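You operate a simulated robot arm through the tools that you are given. There is no shell and no other tool. Be economical: measure what you need, move in short steps, check, and stop when the job is done.

You run a simulated robot arm. Do the job below in one go: nothing can be reset, and whatever is moved stays where it is left.

JOB
Put the feed block with the largest volume on its label from the top of the games table and the strainer on the drawer tray.

Only the result counts: the job must be done as asked and must still hold three seconds after the hand-in. Knocking over, shifting, dropping, spilling or breaking anything else fails it.

ROBOT AND FRAMES
A 7-joint arm with a two-finger parallel gripper on a trunk, on a base that drives. Base frame: it is fixed to the floor where the robot stands at the start and does not move with it; the origin is under the middle of the robot, x ahead of it, y to its left, z up. Lengths are in m, angles in rad, forces in N, time in s.
With the tool pointing down near the work surface it reaches from about 0.34 to 0.76 m from the robot's upright axis, wherever it stands. Its first joint turns from -2.007 to 2.007 rad. Places, roughly: drawer tray [-2.75, 1.25, 0.75]; strainer [-9.5, -0.5, 0.75]. Payload 3.91 kg.
Tool frame: the origin (TCP) lies between the finger pads and is the grasp point; the fingertips stand 0.03 m ahead of it; z points along the fingers, y is the line along which they close. Largest opening 0.11 m; finger width 0.02, thickness 0.01; the body of the gripper, 0.048 by 0.112 m, starts 0.055 m behind the TCP.
Orientation is that of the tool frame in the base frame, as [roll, pitch, yaw] about the fixed x, y, z axes, in that order (R = Rz(yaw) Ry(pitch) Rx(roll)). With the fingers straight down and closing along the base's y, the tool's x points along the base's -x, its y along +y and its z along -z.

CONTROLS
- The arm moves only by the tool apply_moves. Its argument "deltas" is a list of rows, each a list of 7 numbers: the turn, a rotation vector about the base's x, y, z in units of 60 degrees (1.0 is 60 degrees), then the shift along the base's x, y, z in units of 500 mm (1.0 is 500 mm), then the gripper command, from -1 (fully open) to 1 (shut), values between in proportion. In form: [[rx, ry, rz, tx, ty, tz, jaw], ...]. A call has 1 to 8 rows; each row is the pose to reach, as a shift and turn from the pose commanded when the call began. A call with a number of a shift or a turn outside -1 to 1 is refused whole. Rows are played at 5 a second. More than 0.05 m and 0.15 rad between two rows, or a gripper value outside its range, and nothing of the call is played. A pose out of reach is approached as far as the arm can. The call stops where the force on the tool passes 40 N (or 10 N more than at its start, if that is more) or the arm is blocked; 0.2 s more then pass. Each finger travels about 0.108 m/s and halts on what it meets, pressing with about 24 N; the grip force reading is that of the motor and also rises with nothing between the fingers. The clock runs only during rows and for 0.2 s after the last one: add rows that repeat a pose to give the fingers time. It gives the time, the measured TCP pose, the force on the tool (base axes), the opening and the grip force at its end, in the units of the frame above (readings bear some noise), and new pictures: "show" is both (left out), scene, wrist or none.
- Cameras (640 x 400 px; columns grow to the right, rows downward): "scene" is now at [0.034, 0.1561, 1.4841]; the picture's right is [0.07, -1.00, -0.00], its down [-0.75, -0.05, -0.66] and it looks along [0.66, 0.04, -0.75] (base axes); focal length 261 px, centre (320, 200). "wrist" rides on the gripper at [0.072, 0.017, -0.103] in the tool frame; the picture's right is [-0.23, 0.97, 0.00], its down [-0.76, -0.18, -0.62] and it looks along [-0.61, -0.14, 0.78] (tool axes); focal length 222 px, centre (320, 200). There is no depth. A picture from a camera that has moved, and an enlarged one, comes with that camera's place and axes in the base frame and with its lens.
- move_column(by): slides the trunk up (or, below 0, down) by that many m; the arm and the scene camera ride with it, the base frame stays. It gives what a move gives, with no picture.
- roll_base(legs): drives the robot by 1 to 6 legs, each [ahead, turn to the left] in m and rad, along the robot's own axes; the way and the turn of a leg run together, so that a leg with both is an arc; at most 1.5 m and 3.142 rad a leg. The arm and the cameras ride along, it lands a little off, and it stops where it bumps. It gives what a move gives, and a new picture of the scene camera.
- aim_head(pan, tilt): turns the head with the scene camera to pan (to the left, within 2.705 rad either way) and tilt (down, from -0.506 to 1.204), counted from straight ahead of the robot. It gives what a move gives, and a new picture of the scene camera.
- zoom(camera, box): a new picture of the part [left, top, right, bottom] of that camera's present view, enlarged. No time passes.
- sign_off(): hands the job in; it is judged then, once.

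Go step by step. Nothing tells you exact positions but the pictures and the camera data: compare them with the known pose of the tool, close in by small moves and look again before you grip or let go. The budget is 120 turns and 170 pictures, counting those below and the enlarged ones. Unless the task says otherwise, let go and move clear before handing in, and close with one line.

The tools are called after "Call:" by a JSON object that holds its "op" and its "data". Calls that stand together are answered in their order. apply_moves: Moves the arm, as the interface text tells. Its arguments: {"type":"object","properties":{"deltas":{"type":"array","items":{"type":"array","items":{"type":"number"}}},"show":{"type":"string","enum":["both","scene","wrist","none"]}},"required":["deltas"]} The other tools are called the same way: move_column (by) slides the trunk up or down; roll_base (legs) drives the base; aim_head (pan, tilt) turns the head that bears the scene camera; zoom (camera, box) takes an enlarged picture of a part of a camera's view; sign_off () hands the job in.

At the start:

```text
clock: 0.0
eef_pos: [0.6426, 0.1198, 0.9688]
orientation: [3.141, -0.001, 3.14]
force: [-0.3, 0.4, 0.2]
gripper_width: 0.1099
finger_force: 0.1
trunk travel left (down, up): [-0.6, 0.39]
robot x, y, heading: [-0.002, 0.0063, -0.004]
head pan, tilt: [0.066, 0.834]
```

scene: 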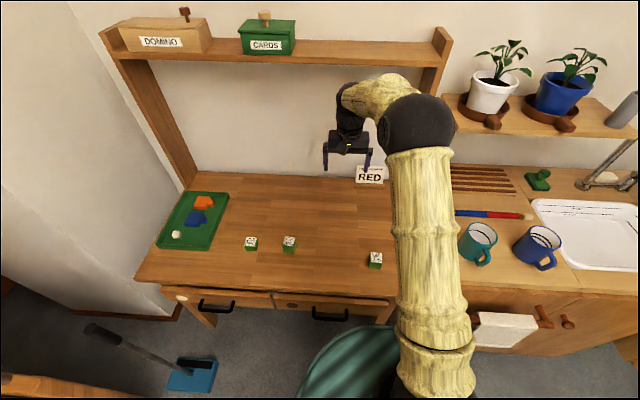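
wrist: 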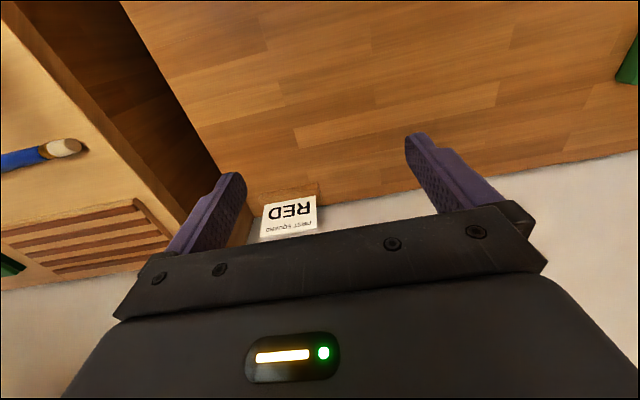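

I see a games-like table with dice, a tray, and a shelf holding boxes, and a sink to the right. The feed blocks aren't obvious, so I'll look around with the head.

Call:
{"op": "zoom", "data": {"camera": "scene", "box": [140, 160, 400, 322]}}

Call:
{"op": "aim_head", "data": {"pan": 2.6, "tilt": 0.35}}

Call:
{"op": "aim_head", "data": {"pan": -2.6, "tilt": 0.35}}

Call:
{"op": "aim_head", "data": {"pan": 1.4, "tilt": 0.35}}

Call:
{"op": "aim_head", "data": {"pan": -1.2, "tilt": 0.35}}

```text
2.46 times, centred on (270, 241) of scene
camera zoom: at [0.034, 0.1561, 1.4841], right [0.07, -1.0, 0.0], down [-0.75, -0.05, -0.66], along [0.66, 0.04, -0.75], focal length 641 px, centre (443, 99)
```

zoom: 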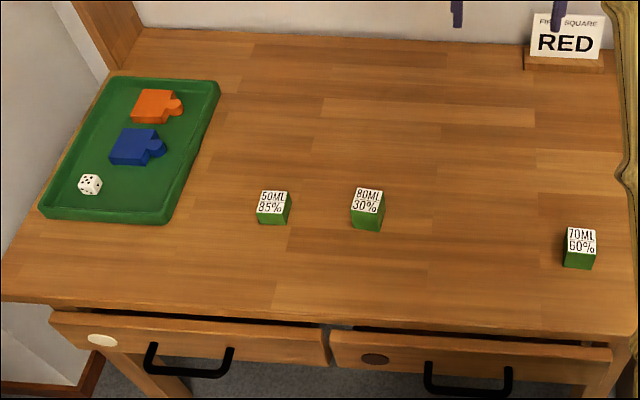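

```text
clock: 2.3
eef_pos: [0.6348, 0.1196, 0.9738]
orientation: [3.141, 0.006, -3.142]
force: [0.2, -0.4, 0.4]
gripper_width: 0.1101
finger_force: 0.1
trunk travel left (down, up): [-0.6, 0.39]
robot x, y, heading: [-0.0027, -0.0001, -0.001]
head pan, tilt: [2.601, 0.351]
camera scene: at [-0.1242, 0.1988, 1.5281], right [0.52, 0.86, -0.01], down [0.29, -0.18, -0.94], along [-0.81, 0.48, -0.34], focal length 261 px, centre (320, 200)
```

scene: 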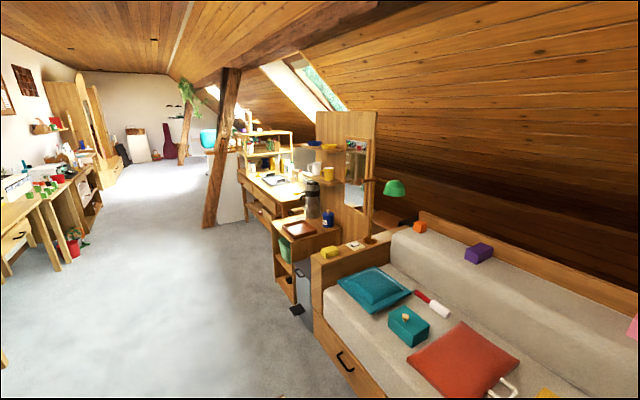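

```text
clock: 6.4
eef_pos: [0.6353, 0.1186, 0.9743]
orientation: [3.142, 0.007, -3.141]
force: [-0.7, -0.3, 0.1]
gripper_width: 0.1101
finger_force: 0.0
trunk travel left (down, up): [-0.6, 0.39]
robot x, y, heading: [-0.0016, -0.0012, 0.002]
head pan, tilt: [-2.601, 0.351]
camera scene: at [-0.1242, 0.1028, 1.5281], right [-0.52, 0.86, 0.01], down [0.29, 0.18, -0.94], along [-0.81, -0.48, -0.34], focal length 261 px, centre (320, 200)
```

scene: 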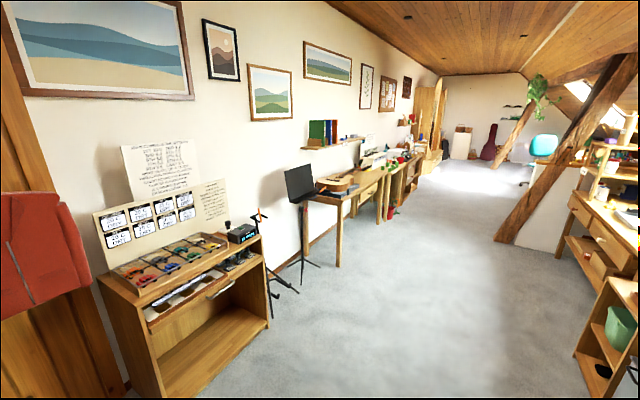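

```text
clock: 9.6
eef_pos: [0.6338, 0.1189, 0.9743]
orientation: [-3.141, 0.008, -3.141]
force: [0.5, -1.6, 0.4]
gripper_width: 0.1097
finger_force: 0.0
trunk travel left (down, up): [-0.6, 0.39]
robot x, y, heading: [-0.0004, 0.0014, -0.002]
head pan, tilt: [1.4, 0.351]
camera scene: at [-0.0285, 0.2426, 1.5271], right [0.99, -0.17, -0.01], down [-0.07, -0.34, -0.94], along [0.16, 0.93, -0.35], focal length 261 px, centre (320, 200)
```

scene: 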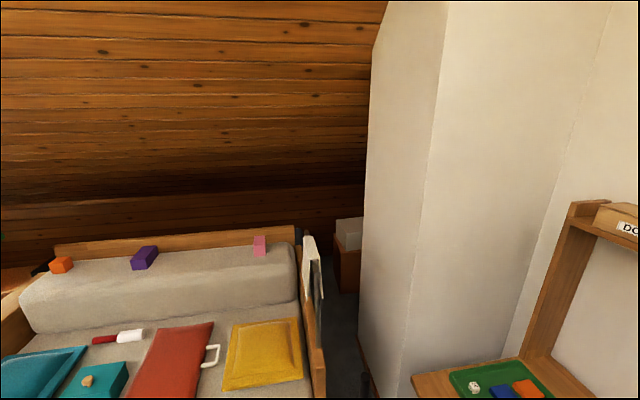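

```text
clock: 12.0
eef_pos: [0.6351, 0.1193, 0.9743]
orientation: [3.14, 0.007, 3.141]
force: [0.4, -0.3, -0.6]
gripper_width: 0.1099
finger_force: 0.0
trunk travel left (down, up): [-0.6, 0.39]
robot x, y, heading: [-0.0012, -0.0012, 0.001]
head pan, tilt: [-1.201, 0.351]
camera scene: at [-0.0107, 0.064, 1.527], right [-0.93, -0.36, 0.01], down [-0.13, 0.32, -0.94], along [0.34, -0.88, -0.35], focal length 261 px, centre (320, 200)
```

scene: 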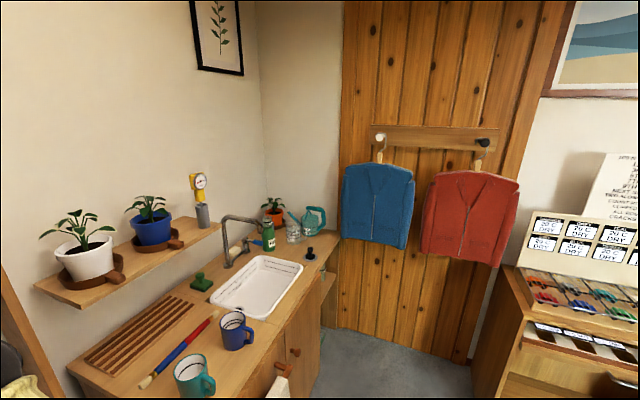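

The feed blocks on the table are marked 50ML, 80ML and 70ML. I take the 80ML one as the target, at about (0.53, 0.30). I'll look back at the table for a better view.

Call:
{"op": "aim_head", "data": {"pan": 0.3, "tilt": 0.95}}

Call:
{"op": "apply_moves", "data": {"deltas": [[0, 0, 0, -0.05, 0.08, 0, -1], [0, 0, 0, -0.1, 0.16, 0, -1], [0, 0, 0, -0.15, 0.24, 0, -1], [0, 0, 0, -0.2, 0.32, 0, -1], [0, 0, 0, -0.2, 0.35, 0, -1]]}}

```text
clock: 13.6
eef_pos: [0.6356, 0.1197, 0.9737]
orientation: [3.14, 0.007, -3.141]
force: [-1.0, 0.1, 1.5]
gripper_width: 0.11
finger_force: 0.1
trunk travel left (down, up): [-0.6, 0.39]
robot x, y, heading: [-0.0001, 0.0016, 0.001]
head pan, tilt: [0.3, 0.949]
camera scene: at [0.0246, 0.1723, 1.4755], right [0.3, -0.96, 0.0], down [-0.78, -0.24, -0.57], along [0.55, 0.17, -0.82], focal length 261 px, centre (320, 200)
```

scene: 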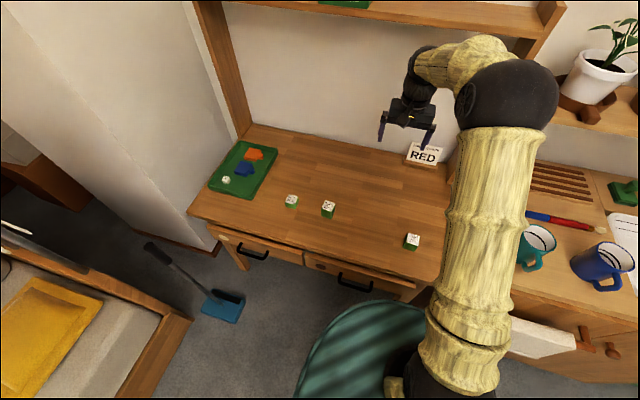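

```text
clock: 14.8
eef_pos: [0.5312, 0.2929, 0.9739]
orientation: [3.142, 0.007, 3.14]
force: [-0.2, -0.5, 0.1]
gripper_width: 0.1101
finger_force: 0.0
trunk travel left (down, up): [-0.6, 0.39]
robot x, y, heading: [-0.0021, -0.0008, 0.004]
head pan, tilt: [0.3, 0.949]
camera scene: at [0.0246, 0.1726, 1.4754], right [0.3, -0.96, 0.0], down [-0.78, -0.24, -0.57], along [0.55, 0.17, -0.82], focal length 261 px, centre (320, 200)
camera wrist: at [0.4571, 0.3093, 1.0763], right [0.23, 0.97, 0.0], down [0.76, -0.18, 0.63], along [0.61, -0.14, -0.78], focal length 222 px, centre (320, 200)
```

scene: 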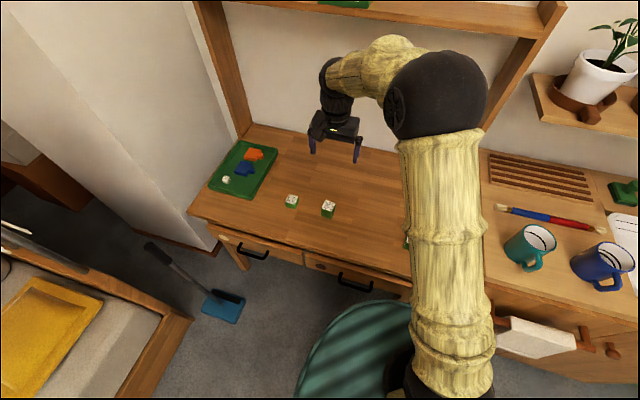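
wrist: 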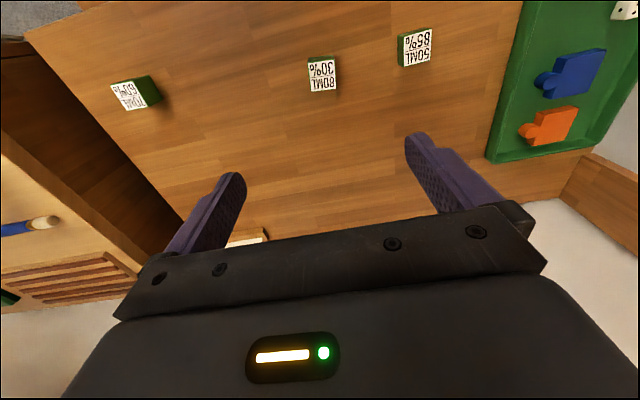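

The 80ML block is about at (0.523, 0.299). I'll zoom for its yaw, then descend.

Call:
{"op": "zoom", "data": {"camera": "wrist", "box": [290, 45, 370, 95]}}

Call:
{"op": "apply_moves", "data": {"deltas": [[0, 0, 0, -0.01, 0.012, -0.09, -1], [0, 0, 0, -0.016, 0.012, -0.18, -1], [0, 0, 0, -0.016, 0.012, -0.26, -1], [0, 0, 0, -0.016, 0.012, -0.32, -1]]}}

```text
8.00 times, centred on (330, 70) of wrist
camera zoom: at [0.4571, 0.3093, 1.0763], right [0.23, 0.97, 0.0], down [0.76, -0.18, 0.63], along [0.61, -0.14, -0.78], focal length 1777 px, centre (240, 1240)
```

zoom: 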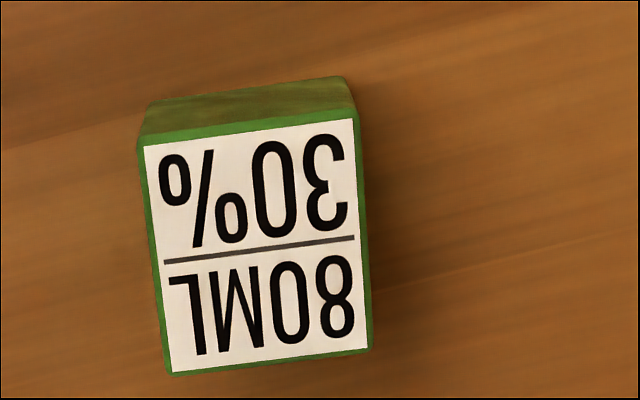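

```text
clock: 15.8
eef_pos: [0.5234, 0.2986, 0.8133]
orientation: [-3.141, 0.008, 3.14]
force: [-0.7, -0.1, -0.2]
gripper_width: 0.11
finger_force: 0.1
trunk travel left (down, up): [-0.6, 0.39]
robot x, y, heading: [0.0019, 0.0017, -0.001]
head pan, tilt: [0.3, 0.949]
camera scene: at [0.0249, 0.1727, 1.4754], right [0.3, -0.96, 0.0], down [-0.78, -0.24, -0.57], along [0.55, 0.17, -0.82], focal length 261 px, centre (320, 200)
camera wrist: at [0.4501, 0.314, 0.9171], right [0.23, 0.97, 0.0], down [0.76, -0.18, 0.63], along [0.61, -0.14, -0.78], focal length 222 px, centre (320, 200)
```

scene: 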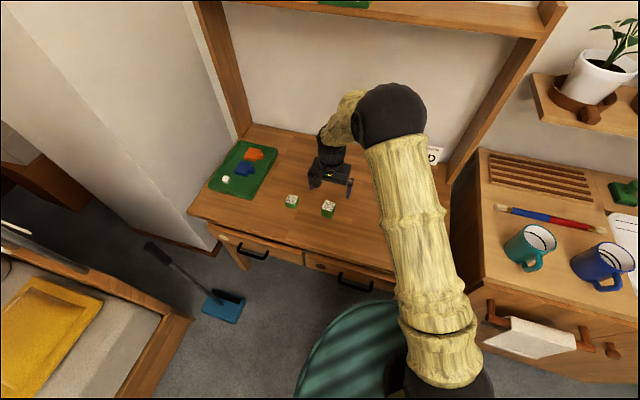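
wrist: 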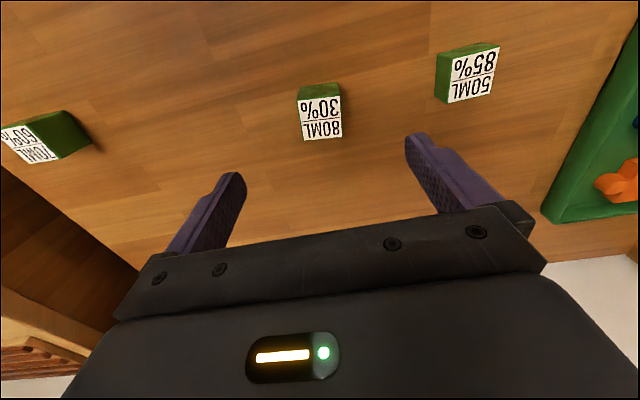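

Block centre is about (0.5205, 0.2985), turned −7°, with 4 cm sides. I'll align, descend and look again before gripping.

Call:
{"op": "apply_moves", "data": {"deltas": [[0, 0, -0.117, -0.006, 0, -0.08, -1], [0, 0, -0.117, -0.006, 0, -0.16, -1], [0, 0, -0.117, -0.006, 0, -0.2, -1], [0, 0, -0.117, -0.006, 0, -0.232, -1]], "show": "wrist"}}

```text
clock: 16.8
eef_pos: [0.5221, 0.3003, 0.6981]
orientation: [-3.141, 0.006, 3.02]
force: [0.5, -0.7, 0.3]
gripper_width: 0.11
finger_force: 0.0
trunk travel left (down, up): [-0.6, 0.39]
robot x, y, heading: [-0.0024, -0.0017, -0.001]
head pan, tilt: [0.3, 0.949]
camera wrist: at [0.4513, 0.3256, 0.8003], right [0.34, 0.94, 0.0], down [0.73, -0.27, 0.63], along [0.59, -0.22, -0.78], focal length 222 px, centre (320, 200)
```

wrist: 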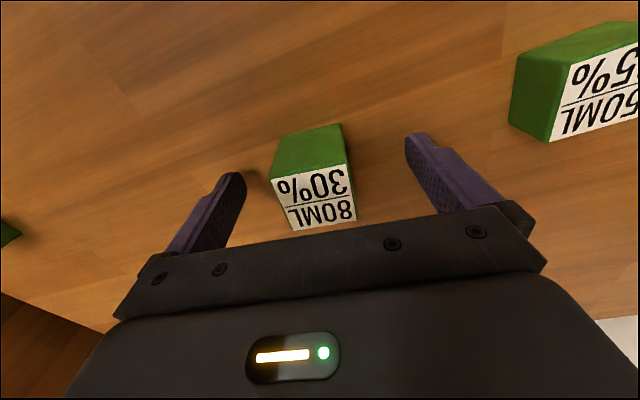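

Well centred and aligned, so I'll close and lift.

Call:
{"op": "apply_moves", "data": {"deltas": [[0, 0, 0, 0, 0, 0, 1], [0, 0, 0, 0, 0, 0, 1], [0, 0, 0, 0, 0, 0, 1], [0, 0, 0, 0, 0, 0, 1]], "show": "none"}}

Call:
{"op": "apply_moves", "data": {"deltas": [[0, 0, 0, 0, 0, 0.06, 1], [0, 0, 0, 0, 0, 0.14, 1], [0, 0, 0, 0, 0, 0.22, 1], [0, 0, 0, 0, 0, 0.3, 1], [0, 0, 0, 0, 0, 0.4, 1], [0, 0, 0, 0, 0, 0.48, 1]]}}

```text
clock: 17.8
eef_pos: [0.5228, 0.301, 0.6973]
orientation: [-3.141, 0.007, 3.02]
force: [0.2, -0.1, -0.5]
gripper_width: 0.0395
finger_force: 23.7
trunk travel left (down, up): [-0.6, 0.39]
robot x, y, heading: [0.0033, -0.0001, -0.003]
head pan, tilt: [0.3, 0.949]
```

```text
clock: 19.2
eef_pos: [0.5246, 0.2993, 0.938]
orientation: [-3.14, 0.007, 3.02]
force: [-0.2, -0.8, -1.0]
gripper_width: 0.0394
finger_force: 23.3
trunk travel left (down, up): [-0.6, 0.39]
robot x, y, heading: [-0.004, -0.0003, 0.006]
head pan, tilt: [0.3, 0.949]
camera scene: at [0.0242, 0.1722, 1.4754], right [0.3, -0.96, 0.0], down [-0.78, -0.24, -0.57], along [0.55, 0.17, -0.82], focal length 261 px, centre (320, 200)
camera wrist: at [0.4526, 0.3239, 1.0423], right [0.34, 0.94, 0.0], down [0.73, -0.27, 0.63], along [0.59, -0.22, -0.78], focal length 222 px, centre (320, 200)
```

scene: 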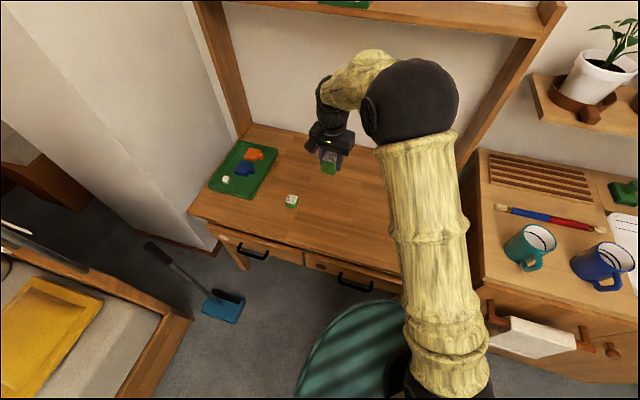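
wrist: 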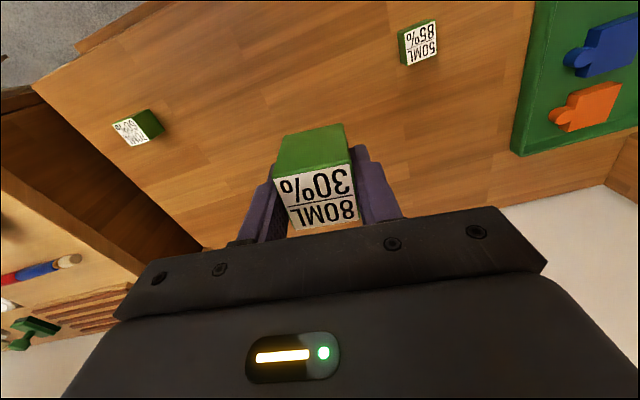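

The block is held. Now I'll look toward the drawer tray, at roughly (-2.75, 1.25).

Call:
{"op": "aim_head", "data": {"pan": 2.6, "tilt": 0.35}}

Call:
{"op": "zoom", "data": {"camera": "scene", "box": [200, 100, 400, 225]}}

Call:
{"op": "zoom", "data": {"camera": "scene", "box": [0, 60, 200, 185]}}

```text
clock: 21.3
eef_pos: [0.5248, 0.2996, 0.9385]
orientation: [3.141, 0.007, 3.02]
force: [0.4, 0.0, -1.1]
gripper_width: 0.0396
finger_force: 23.8
trunk travel left (down, up): [-0.6, 0.39]
robot x, y, heading: [0.0019, -0.0008, -0.005]
head pan, tilt: [2.601, 0.351]
camera scene: at [-0.1242, 0.1989, 1.528], right [0.52, 0.86, -0.01], down [0.29, -0.18, -0.94], along [-0.81, 0.48, -0.34], focal length 261 px, centre (320, 200)
```

scene: 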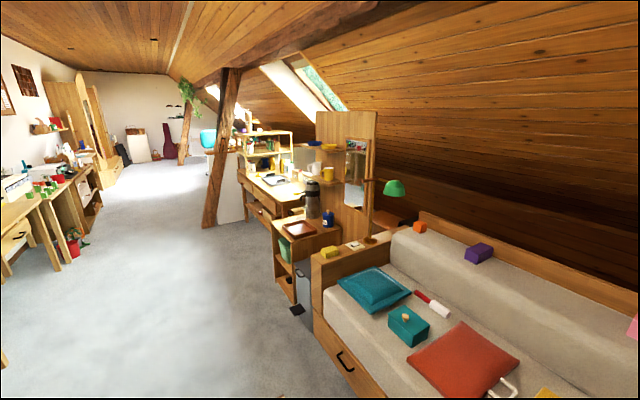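

```text
3.20 times, centred on (300, 162) of scene
camera zoom: at [-0.1242, 0.1989, 1.528], right [0.52, 0.86, -0.01], down [0.29, -0.18, -0.94], along [-0.81, 0.48, -0.34], focal length 834 px, centre (384, 320)
```

zoom: 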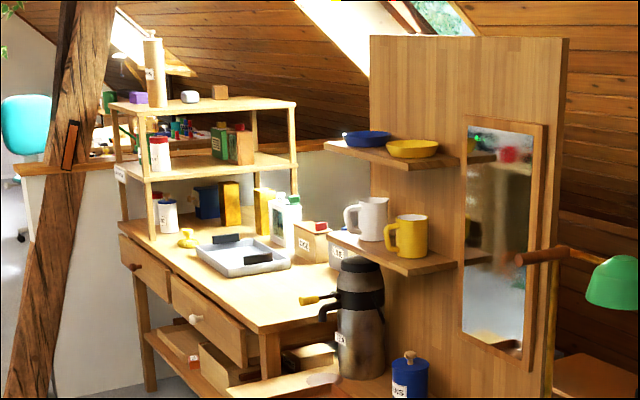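

```text
3.20 times, centred on (100, 122) of scene
camera zoom: at [-0.1242, 0.1989, 1.528], right [0.52, 0.86, -0.01], down [0.29, -0.18, -0.94], along [-0.81, 0.48, -0.34], focal length 834 px, centre (1024, 448)
```

zoom: 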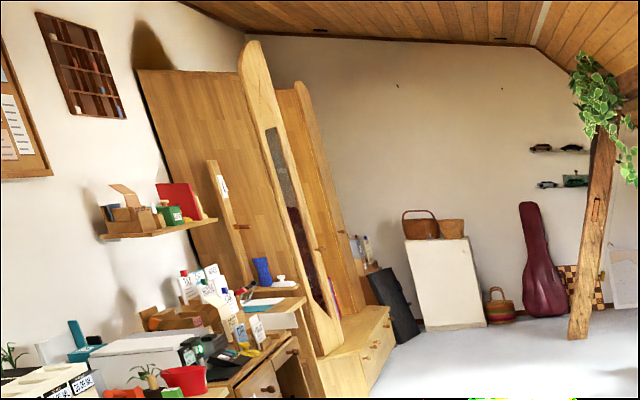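

The grey tray on the desk near (-2.77, 1.2) is the drawer tray. I'll pull the arm in, back off, and drive along the middle of the room.

Call:
{"op": "apply_moves", "data": {"deltas": [[0, 0, 0, -0.03, -0.08, 0.02, 1], [0, 0, 0, -0.06, -0.16, 0.04, 1], [0, 0, 0, -0.09, -0.24, 0.06, 1], [0, 0, 0, -0.12, -0.32, 0.08, 1], [0, 0, 0, -0.15, -0.4, 0.1, 1], [0, 0, 0, -0.18, -0.48, 0.12, 1], [0, 0, 0, -0.2, -0.56, 0.12, 1]], "show": "none"}}

Call:
{"op": "roll_base", "data": {"legs": [[-0.6, 0], [0, 3.1]]}}

```text
clock: 22.9
eef_pos: [0.4222, 0.021, 0.996]
orientation: [-3.141, 0.007, 3.02]
force: [-0.3, -0.3, -0.9]
gripper_width: 0.0396
finger_force: 24.6
trunk travel left (down, up): [-0.6, 0.39]
robot x, y, heading: [-0.0009, 0.0017, -0.002]
head pan, tilt: [2.601, 0.351]
```

```text
clock: 33.4
eef_pos: [-1.0255, 0.0208, 0.9973]
orientation: [-3.14, 0.009, -0.222]
force: [-1.4, -0.2, -1.9]
gripper_width: 0.0395
finger_force: 24.0
trunk travel left (down, up): [-0.6, 0.39]
robot x, y, heading: [-0.6024, 0.0034, 3.037]
head pan, tilt: [2.601, 0.351]
camera scene: at [-0.4924, -0.2273, 1.5274], right [-0.6, -0.8, -0.01], down [-0.27, 0.21, -0.94], along [0.75, -0.56, -0.34], focal length 261 px, centre (320, 200)
```

scene: 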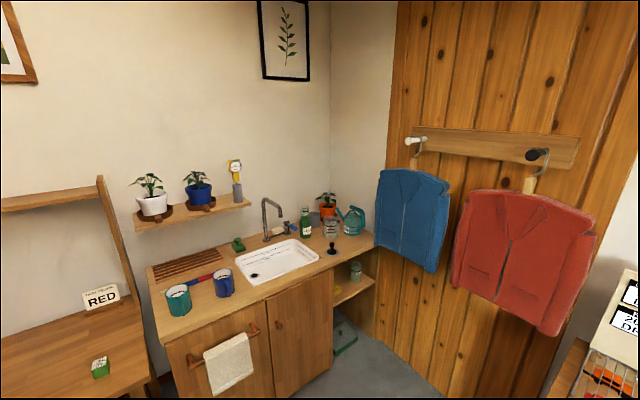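

Call:
{"op": "aim_head", "data": {"pan": 0, "tilt": 0.5}}

Call:
{"op": "roll_base", "data": {"legs": [[0, 0.07], [1.1, 0], [1.0, 0]]}}

Call:
{"op": "aim_head", "data": {"pan": -1.5, "tilt": 0.5}}

```text
clock: 35.7
eef_pos: [-1.021, 0.0249, 0.9996]
orientation: [3.136, 0.012, -0.224]
force: [0.4, 0.0, -1.0]
gripper_width: 0.0397
finger_force: 23.7
trunk travel left (down, up): [-0.6, 0.39]
robot x, y, heading: [-0.6034, -0.0022, 3.041]
head pan, tilt: [0.0, 0.499]
camera scene: at [-0.6575, -0.1623, 1.5132], right [0.1, 0.99, 0.01], down [0.48, -0.04, -0.88], along [-0.87, 0.09, -0.48], focal length 261 px, centre (320, 200)
```

scene: 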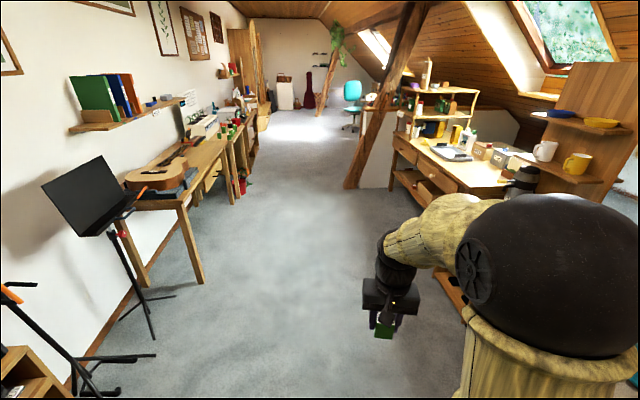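

```text
clock: 46.6
eef_pos: [-3.1079, 0.0306, 0.9961]
orientation: [3.136, 0.014, -0.128]
force: [0.2, 0.0, -1.4]
gripper_width: 0.0394
finger_force: 23.5
trunk travel left (down, up): [-0.6, 0.39]
robot x, y, heading: [-2.6914, 0.0435, 3.132]
head pan, tilt: [0.0, 0.499]
camera scene: at [-2.7228, -0.1107, 1.5131], right [0.01, 1.0, 0.0], down [0.48, 0.0, -0.88], along [-0.88, 0.0, -0.48], focal length 261 px, centre (320, 200)
```

scene: 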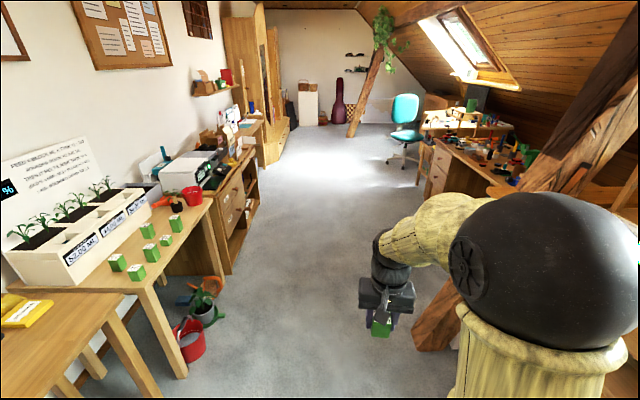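

```text
clock: 48.2
eef_pos: [-3.1077, 0.0306, 0.9969]
orientation: [3.133, 0.012, -0.127]
force: [-0.1, 0.2, -0.9]
gripper_width: 0.0397
finger_force: 24.0
trunk travel left (down, up): [-0.6, 0.39]
robot x, y, heading: [-2.6943, 0.0453, 3.138]
head pan, tilt: [-1.499, 0.499]
camera scene: at [-2.6376, -0.0204, 1.5131], right [1.0, 0.07, 0.0], down [0.03, -0.48, -0.88], along [-0.06, 0.88, -0.48], focal length 261 px, centre (320, 200)
```

scene: 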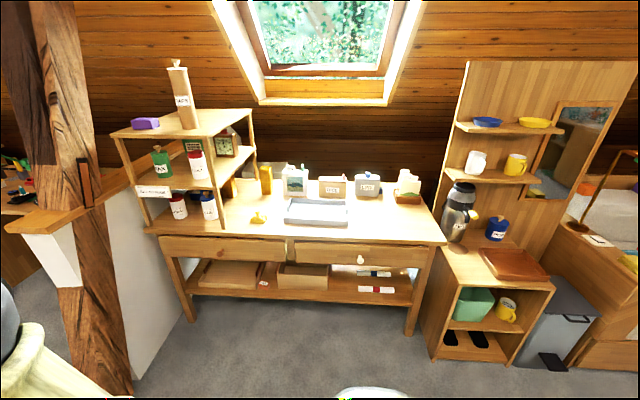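

Call:
{"op": "zoom", "data": {"camera": "scene", "box": [230, 160, 430, 285]}}

Call:
{"op": "roll_base", "data": {"legs": [[0.06, 0], [0, -1.57]]}}

```text
3.20 times, centred on (330, 222) of scene
camera zoom: at [-2.6376, -0.0204, 1.5131], right [1.0, 0.07, 0.0], down [0.03, -0.48, -0.88], along [-0.06, 0.88, -0.48], focal length 834 px, centre (288, 128)
```

zoom: 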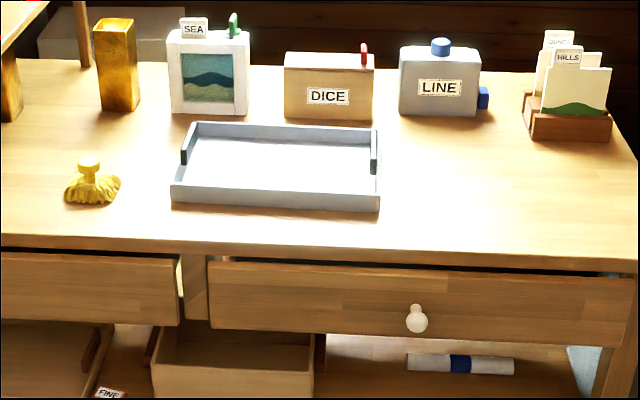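

```text
clock: 52.8
eef_pos: [-2.7957, 0.4603, 0.9975]
orientation: [3.132, 0.014, -1.633]
force: [0.7, 0.5, -0.5]
gripper_width: 0.0397
finger_force: 23.6
trunk travel left (down, up): [-0.6, 0.39]
robot x, y, heading: [-2.7609, 0.0438, 1.631]
head pan, tilt: [-1.499, 0.499]
camera scene: at [-2.8123, -0.0145, 1.5131], right [0.13, -0.99, 0.0], down [-0.47, -0.06, -0.88], along [0.87, 0.12, -0.48], focal length 261 px, centre (320, 200)
```

scene: 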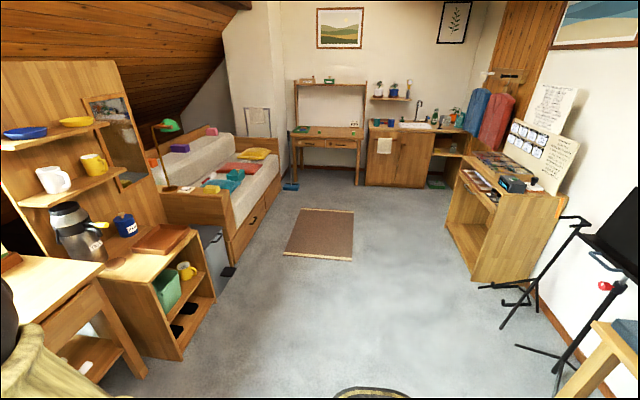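

Call:
{"op": "aim_head", "data": {"pan": 0, "tilt": 0.9}}

Call:
{"op": "roll_base", "data": {"legs": [[0, -0.06], [0.57, 0]]}}

```text
clock: 54.4
eef_pos: [-2.7947, 0.4603, 0.9976]
orientation: [3.135, 0.012, -1.631]
force: [0.3, 0.7, -1.1]
gripper_width: 0.0398
finger_force: 23.9
trunk travel left (down, up): [-0.6, 0.39]
robot x, y, heading: [-2.7526, 0.0424, 1.629]
head pan, tilt: [0.0, 0.901]
camera scene: at [-2.9071, 0.0489, 1.4793], right [1.0, 0.06, 0.0], down [0.05, -0.78, -0.62], along [-0.04, 0.62, -0.78], focal length 261 px, centre (320, 200)
```

scene: 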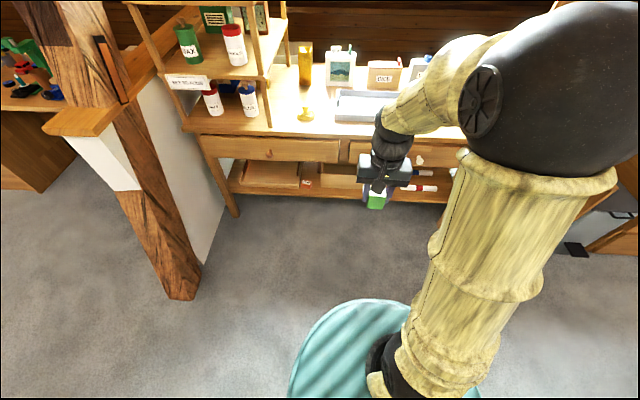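

```text
clock: 58.1
eef_pos: [-2.7833, 1.029, 0.9984]
orientation: [3.135, 0.011, -1.673]
force: [0.0, 0.0, -1.3]
gripper_width: 0.0397
finger_force: 24.0
trunk travel left (down, up): [-0.6, 0.39]
robot x, y, heading: [-2.7584, 0.6134, 1.589]
head pan, tilt: [0.0, 0.901]
camera scene: at [-2.9123, 0.6229, 1.4792], right [1.0, 0.02, 0.0], down [0.01, -0.78, -0.62], along [-0.01, 0.62, -0.78], focal length 261 px, centre (320, 200)
```

scene: 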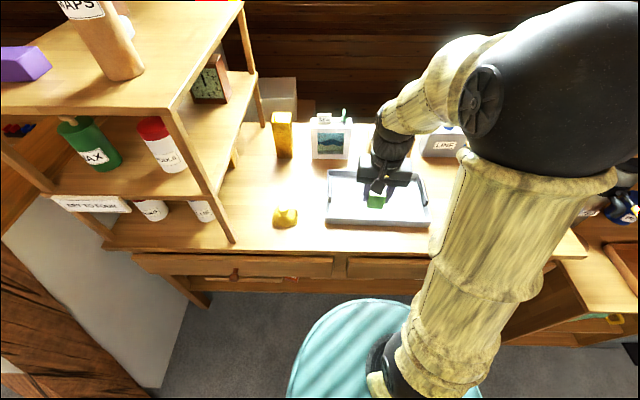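

The tray spans roughly x −2.90…−2.53, y 1.14…1.37. I'll move the block over its left part, leaving room for the strainer, and look.

Call:
{"op": "apply_moves", "data": {"deltas": [[0, 0, 0.05, -0.02, 0.09, 0, 1], [0, 0, 0.097, -0.04, 0.18, 0, 1], [0, 0, 0.097, -0.06, 0.27, 0, 1], [0, 0, 0.097, -0.074, 0.36, 0, 1], [0, 0, 0.097, -0.074, 0.44, -0.04, 1], [0, 0, 0.097, -0.074, 0.5, -0.1, 1], [0, 0, 0.097, -0.074, 0.5, -0.18, 1], [0, 0, 0.097, -0.074, 0.5, -0.24, 1]]}}

```text
clock: 59.9
eef_pos: [-2.8229, 1.2805, 0.8763]
orientation: [3.136, 0.013, -1.573]
force: [0.1, 0.3, -0.9]
gripper_width: 0.0395
finger_force: 23.5
trunk travel left (down, up): [-0.6, 0.39]
robot x, y, heading: [-2.757, 0.6076, 1.589]
head pan, tilt: [0.0, 0.901]
camera scene: at [-2.9124, 0.6229, 1.4792], right [1.0, 0.02, 0.0], down [0.01, -0.78, -0.62], along [-0.01, 0.62, -0.78], focal length 261 px, centre (320, 200)
camera wrist: at [-2.8399, 1.2057, 0.9788], right [-0.97, 0.23, 0.01], down [0.18, 0.75, 0.63], along [0.14, 0.62, -0.78], focal length 222 px, centre (320, 200)
```

scene: 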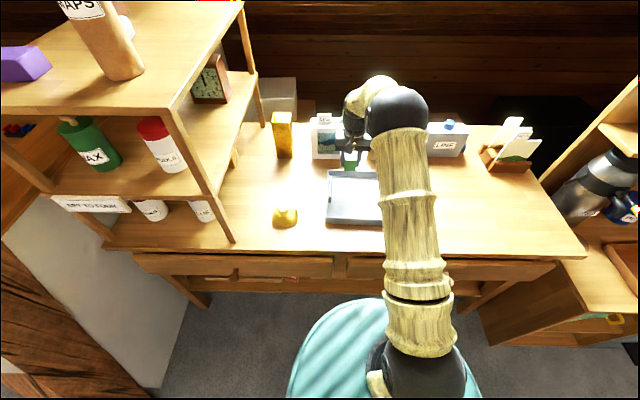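
wrist: 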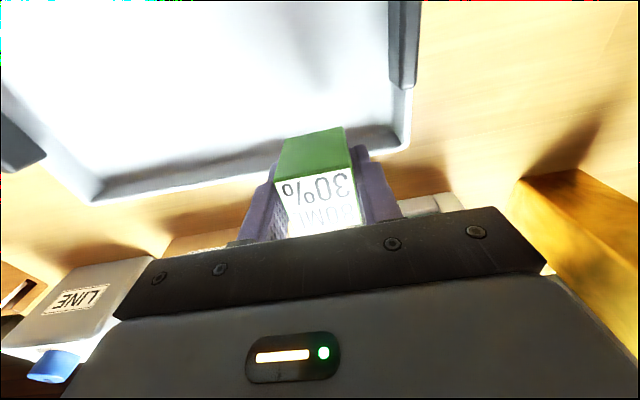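

Call:
{"op": "apply_moves", "data": {"deltas": [[0, 0, 0, 0.006, -0.03, -0.06, 1], [0, 0, 0, 0.006, -0.03, -0.12, 1], [0, 0, 0, 0.006, -0.03, -0.18, 1], [0, 0, 0, 0.006, -0.03, -0.22, 1]]}}

Call:
{"op": "zoom", "data": {"camera": "scene", "box": [300, 110, 420, 185]}}

```text
clock: 60.8
eef_pos: [-2.8187, 1.269, 0.7961]
orientation: [3.136, 0.031, -1.572]
force: [0.6, -5.3, 21.0]
gripper_width: 0.0395
finger_force: 23.6
trunk travel left (down, up): [-0.6, 0.39]
robot x, y, heading: [-2.76, 0.6103, 1.59]
head pan, tilt: [0.0, 0.901]
stopped in row 4: the force on the tool passed its limit (the readings are from after the stop); the commanded pose is now the measured one
camera scene: at [-2.9122, 0.6201, 1.4796], right [1.0, 0.02, 0.0], down [0.01, -0.78, -0.62], along [-0.01, 0.62, -0.78], focal length 261 px, centre (320, 200)
camera wrist: at [-2.8366, 1.1929, 0.8978], right [-0.97, 0.23, 0.01], down [0.18, 0.74, 0.64], along [0.14, 0.63, -0.77], focal length 222 px, centre (320, 200)
```

scene: 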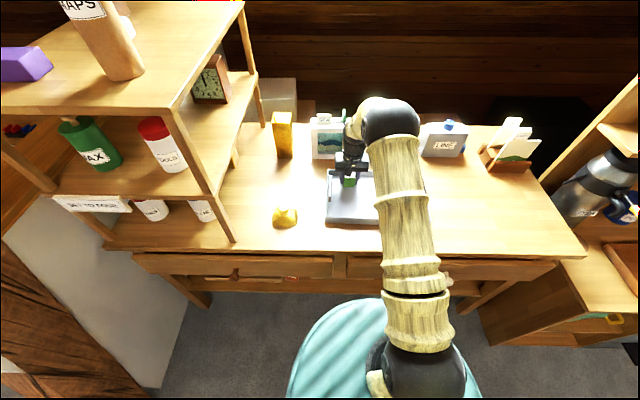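
wrist: 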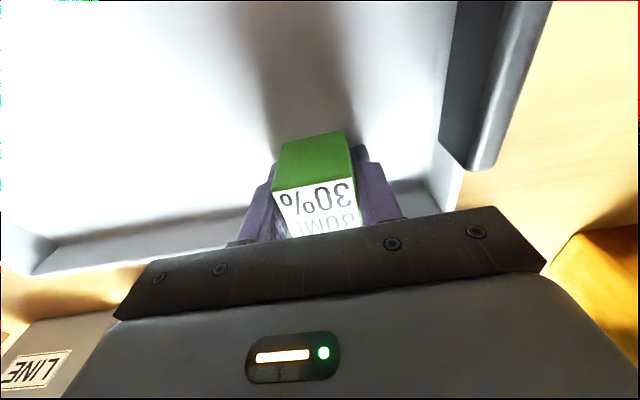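

```text
5.33 times, centred on (360, 148) of scene
camera zoom: at [-2.9122, 0.6201, 1.4796], right [1.0, 0.02, 0.0], down [0.01, -0.78, -0.62], along [-0.01, 0.62, -0.78], focal length 1390 px, centre (107, 480)
```

zoom: 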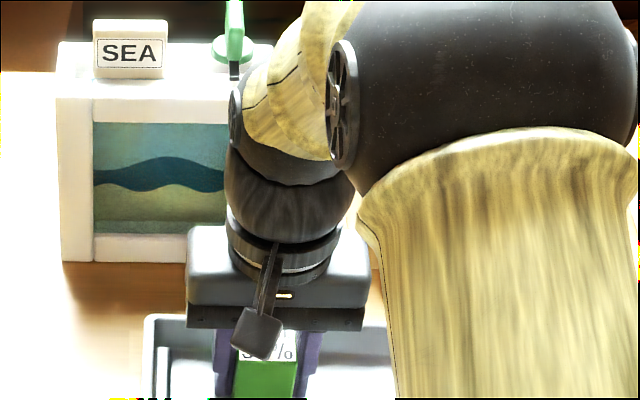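

The block has touched the tray floor at z≈0.76. I'll relax a little, open partway and rise.

Call:
{"op": "apply_moves", "data": {"deltas": [[0, 0, 0, 0, 0, 0.0, 1], [0, 0, 0, 0, 0, 0.0, 0.1], [0, 0, 0, 0, 0, 0.0, -0.3], [0, 0, 0, 0, 0, 0.0, -0.36], [0, 0, 0, 0, 0, 0.0, -0.36]], "show": "wrist"}}

Call:
{"op": "apply_moves", "data": {"deltas": [[0, 0, 0, 0, 0, 0.06, -0.36], [0, 0, 0, 0, 0, 0.14, -0.36], [0, 0, 0, 0, 0, 0.22, -0.36], [0, 0, 0, 0, -0.04, 0.3, -0.36], [0, 0, 0, 0, -0.12, 0.36, -0.36], [0, 0, 0, 0, -0.2, 0.4, -0.36], [0, 0, 0, 0, -0.28, 0.4, -0.36], [0, 0, 0, 0, -0.36, 0.4, -0.36]]}}

```text
clock: 62.0
eef_pos: [-2.8198, 1.2687, 0.7949]
orientation: [3.136, 0.032, -1.572]
force: [-10.7, 2.9, 36.8]
gripper_width: 0.0696
finger_force: 0.1
trunk travel left (down, up): [-0.6, 0.39]
robot x, y, heading: [-2.7638, 0.6096, 1.594]
head pan, tilt: [0.0, 0.901]
camera wrist: at [-2.837, 1.1923, 0.8975], right [-0.97, 0.23, 0.01], down [0.18, 0.74, 0.65], along [0.14, 0.63, -0.76], focal length 222 px, centre (320, 200)
```

wrist: 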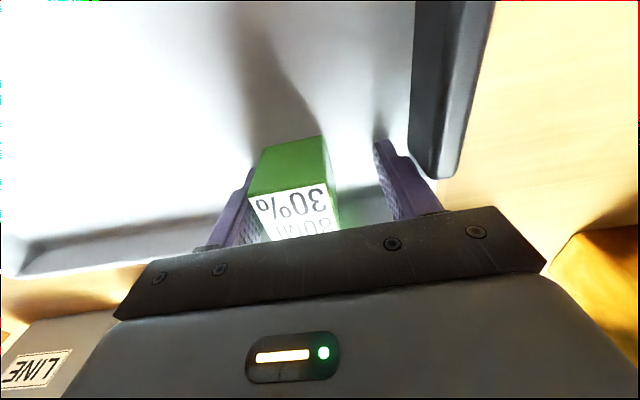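

```text
clock: 63.8
eef_pos: [-2.8166, 1.0879, 0.9936]
orientation: [3.135, 0.026, -1.573]
force: [-0.6, 0.5, 0.0]
gripper_width: 0.0748
finger_force: 0.1
trunk travel left (down, up): [-0.6, 0.39]
robot x, y, heading: [-2.7608, 0.6099, 1.595]
head pan, tilt: [0.0, 0.901]
camera scene: at [-2.9123, 0.6218, 1.4793], right [1.0, 0.02, 0.0], down [0.01, -0.78, -0.62], along [-0.01, 0.62, -0.78], focal length 261 px, centre (320, 200)
camera wrist: at [-2.8339, 1.0125, 1.0962], right [-0.97, 0.23, 0.01], down [0.18, 0.75, 0.64], along [0.14, 0.63, -0.77], focal length 222 px, centre (320, 200)
```

scene: 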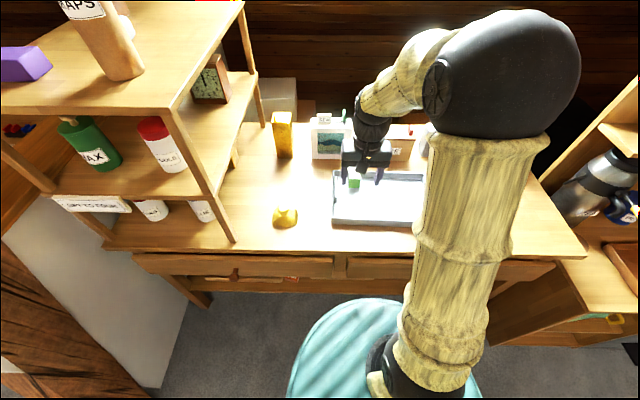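
wrist: 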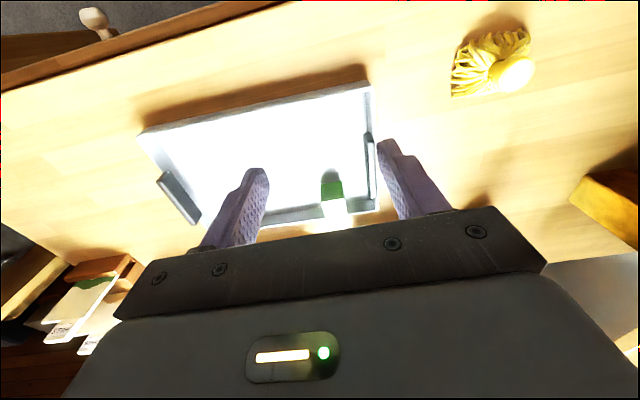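

The block is in the tray, but opening the fingers seems to have nudged the tray slightly to the right. I'll measure by zooming.

Call:
{"op": "zoom", "data": {"camera": "scene", "box": [260, 120, 440, 232]}}

Call:
{"op": "zoom", "data": {"camera": "wrist", "box": [120, 60, 400, 235]}}

```text
3.56 times, centred on (350, 176) of scene
camera zoom: at [-2.9123, 0.6218, 1.4793], right [1.0, 0.02, 0.0], down [0.01, -0.78, -0.62], along [-0.01, 0.62, -0.78], focal length 926 px, centre (213, 285)
```

zoom: 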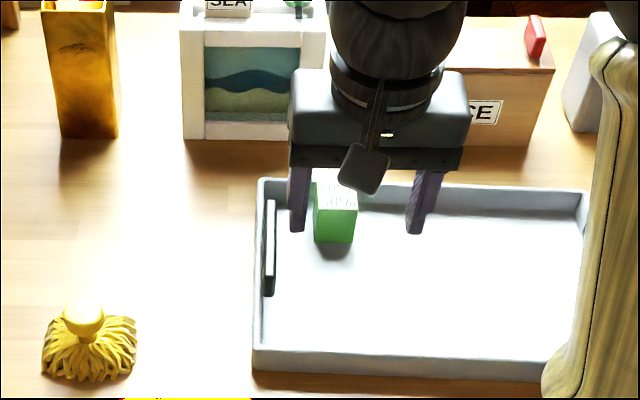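

```text
2.29 times, centred on (260, 148) of wrist
camera zoom: at [-2.8339, 1.0125, 1.0962], right [-0.97, 0.23, 0.01], down [0.18, 0.75, 0.64], along [0.14, 0.63, -0.77], focal length 508 px, centre (457, 320)
```

zoom: 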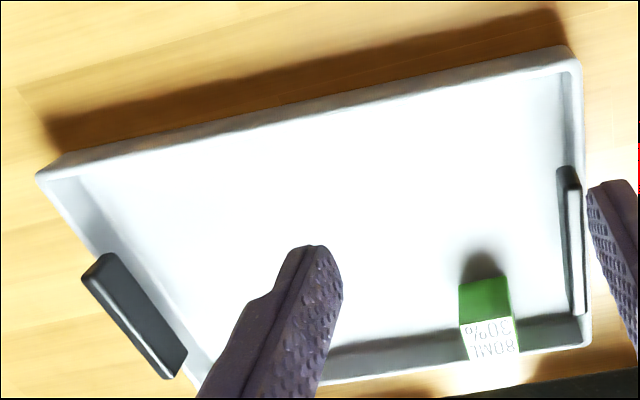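

The tray moved about 2 cm in +x. I'll nudge it back with closed fingers from inside its left wall, away from the block.

Call:
{"op": "apply_moves", "data": {"deltas": [[0, 0, 0, -0.02, 0.08, 0, 1], [0, 0, 0, -0.05, 0.16, 0, 1], [0, 0, 0, -0.051, 0.24, -0.02, 1], [0, 0, 0, -0.051, 0.274, -0.08, 1], [0, 0, 0, -0.051, 0.274, -0.16, 1], [0, 0, 0, -0.051, 0.274, -0.24, 1], [0, 0, 0, -0.051, 0.274, -0.3, 1]]}}

```text
clock: 65.4
eef_pos: [-2.8451, 1.223, 0.8419]
orientation: [3.134, 0.025, -1.571]
force: [-0.5, 0.4, -0.5]
gripper_width: 0.0001
finger_force: 24.0
trunk travel left (down, up): [-0.6, 0.39]
robot x, y, heading: [-2.7607, 0.6098, 1.586]
head pan, tilt: [0.0, 0.901]
camera scene: at [-2.9125, 0.6229, 1.4792], right [1.0, 0.02, 0.0], down [0.01, -0.78, -0.62], along [-0.01, 0.62, -0.78], focal length 261 px, centre (320, 200)
camera wrist: at [-2.8623, 1.1485, 0.9439], right [-0.97, 0.23, 0.01], down [0.18, 0.75, 0.64], along [0.14, 0.63, -0.77], focal length 222 px, centre (320, 200)
```

scene: 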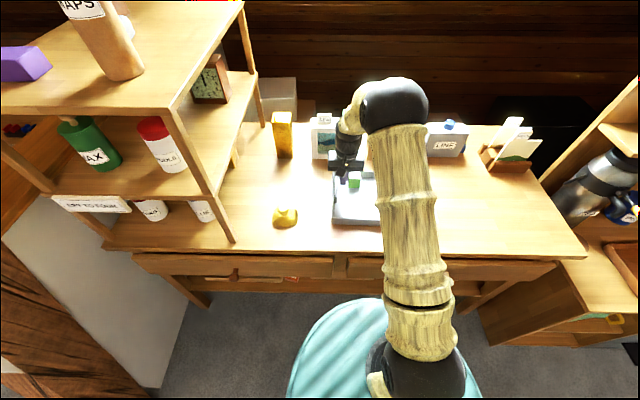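
wrist: 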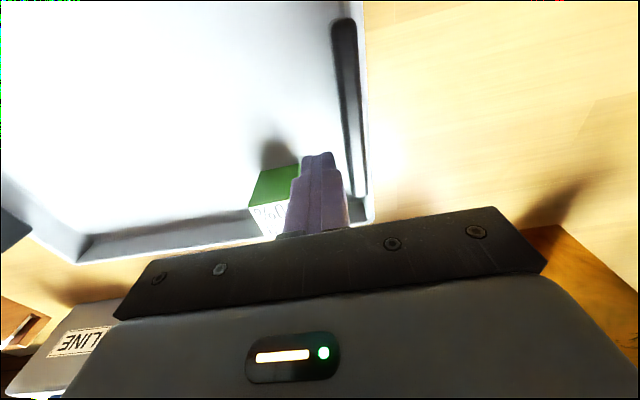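

Call:
{"op": "apply_moves", "data": {"deltas": [[0, 0, 0, 0, 0, -0.04, 1], [0, 0, 0, 0, 0, -0.078, 1], [0, 0, 0, -0.02, 0, -0.078, 1], [0, 0, 0, -0.03, 0, -0.078, 1], [0, 0, 0, -0.04, 0, -0.078, 1], [0, 0, 0, -0.05, 0, -0.078, 1], [0, 0, 0, -0.056, 0, -0.078, 1], [0, 0, 0, -0.056, 0, -0.078, 1]]}}

Call:
{"op": "zoom", "data": {"camera": "scene", "box": [260, 120, 440, 232]}}

```text
clock: 67.2
eef_pos: [-2.8722, 1.2254, 0.8035]
orientation: [3.134, 0.024, -1.571]
force: [1.3, 0.4, 0.1]
gripper_width: 0.0001
finger_force: 24.0
trunk travel left (down, up): [-0.6, 0.39]
robot x, y, heading: [-2.7572, 0.6119, 1.59]
head pan, tilt: [0.0, 0.901]
camera scene: at [-2.9122, 0.6225, 1.4792], right [1.0, 0.02, 0.0], down [0.01, -0.78, -0.62], along [-0.01, 0.62, -0.78], focal length 261 px, centre (320, 200)
camera wrist: at [-2.8903, 1.1503, 0.9055], right [-0.97, 0.23, 0.01], down [0.18, 0.75, 0.64], along [0.14, 0.63, -0.77], focal length 222 px, centre (320, 200)
```

scene: 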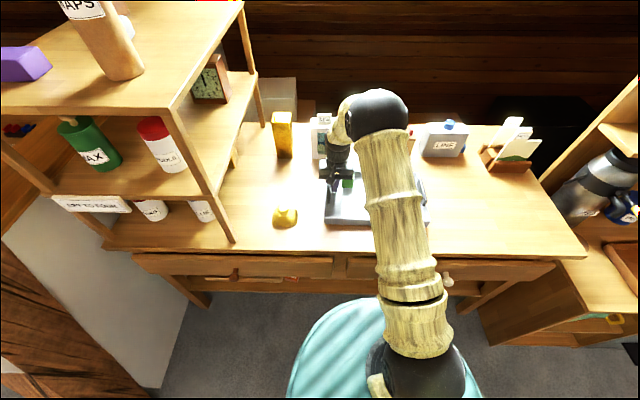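
wrist: 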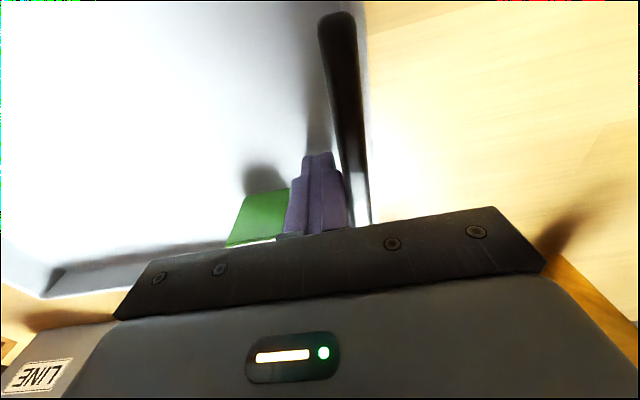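

```text
3.56 times, centred on (350, 176) of scene
camera zoom: at [-2.9122, 0.6225, 1.4792], right [1.0, 0.02, 0.0], down [0.01, -0.78, -0.62], along [-0.01, 0.62, -0.78], focal length 926 px, centre (213, 285)
```

zoom: 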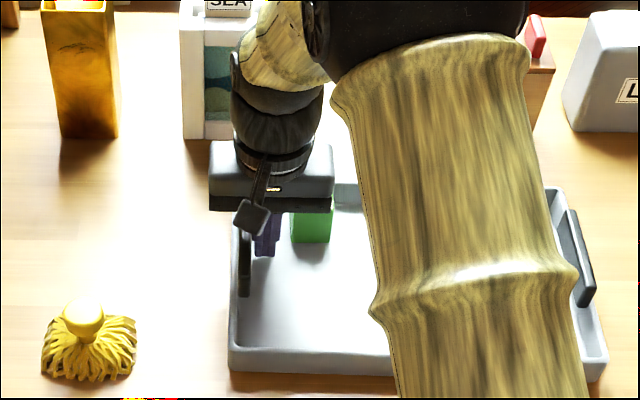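

The tray front-left corner is back at x≈−2.905, matching the original (−2.90…−2.904). I'll withdraw and set off for the strainer.

Call:
{"op": "apply_moves", "data": {"deltas": [[0, 0, 0, 0.012, 0, 0, 1], [0, 0, 0, 0.016, 0, 0.02, 1], [0, 0, 0, 0.016, 0, 0.1, 1], [0, 0, 0, 0.016, 0, 0.2, 1], [0, 0, 0, 0.03, -0.06, 0.28, 1], [0, 0, 0, 0.06, -0.16, 0.34, 1], [0, 0, 0, 0.09, -0.26, 0.4, 1], [0, 0, 0, 0.12, -0.36, 0.4, 1]], "show": "scene"}}

Call:
{"op": "roll_base", "data": {"legs": [[-0.65, 0], [0, 1.57]]}}

Call:
{"op": "aim_head", "data": {"pan": 0.0, "tilt": 0.4}}

```text
refused: row 5 steps farther than a row can; nothing moved
```

```text
clock: 74.6
eef_pos: [-3.3597, -0.1495, 0.8031]
orientation: [3.135, 0.024, 0.009]
force: [0.0, 0.3, -0.6]
gripper_width: 0.0002
finger_force: 24.0
trunk travel left (down, up): [-0.6, 0.39]
robot x, y, heading: [-2.7472, -0.0283, -3.11]
head pan, tilt: [0.0, 0.901]
camera scene: at [-2.7578, -0.1847, 1.4792], right [-0.03, 1.0, 0.0], down [0.78, 0.02, -0.62], along [-0.62, -0.02, -0.78], focal length 261 px, centre (320, 200)
```

scene: 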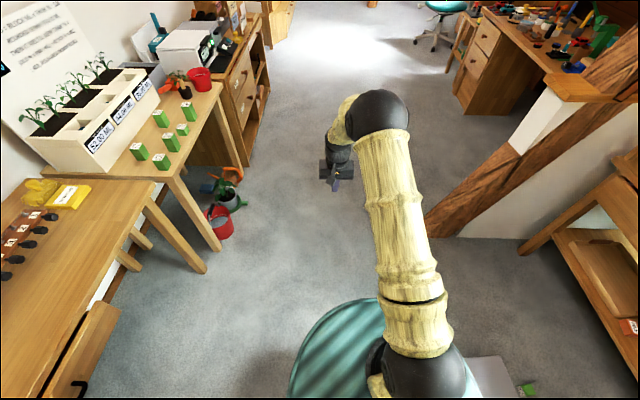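

```text
clock: 75.5
eef_pos: [-3.3602, -0.1499, 0.8041]
orientation: [3.135, 0.024, 0.008]
force: [-0.2, 0.9, -0.8]
gripper_width: 0.0
finger_force: 24.1
trunk travel left (down, up): [-0.6, 0.39]
robot x, y, heading: [-2.7458, -0.025, -3.111]
head pan, tilt: [0.0, 0.4]
camera scene: at [-2.775, -0.1852, 1.5222], right [-0.03, 1.0, 0.0], down [0.39, 0.01, -0.92], along [-0.92, -0.03, -0.39], focal length 261 px, centre (320, 200)
```

scene: 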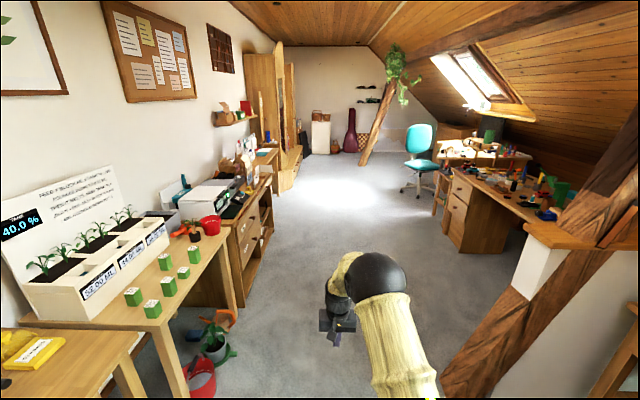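

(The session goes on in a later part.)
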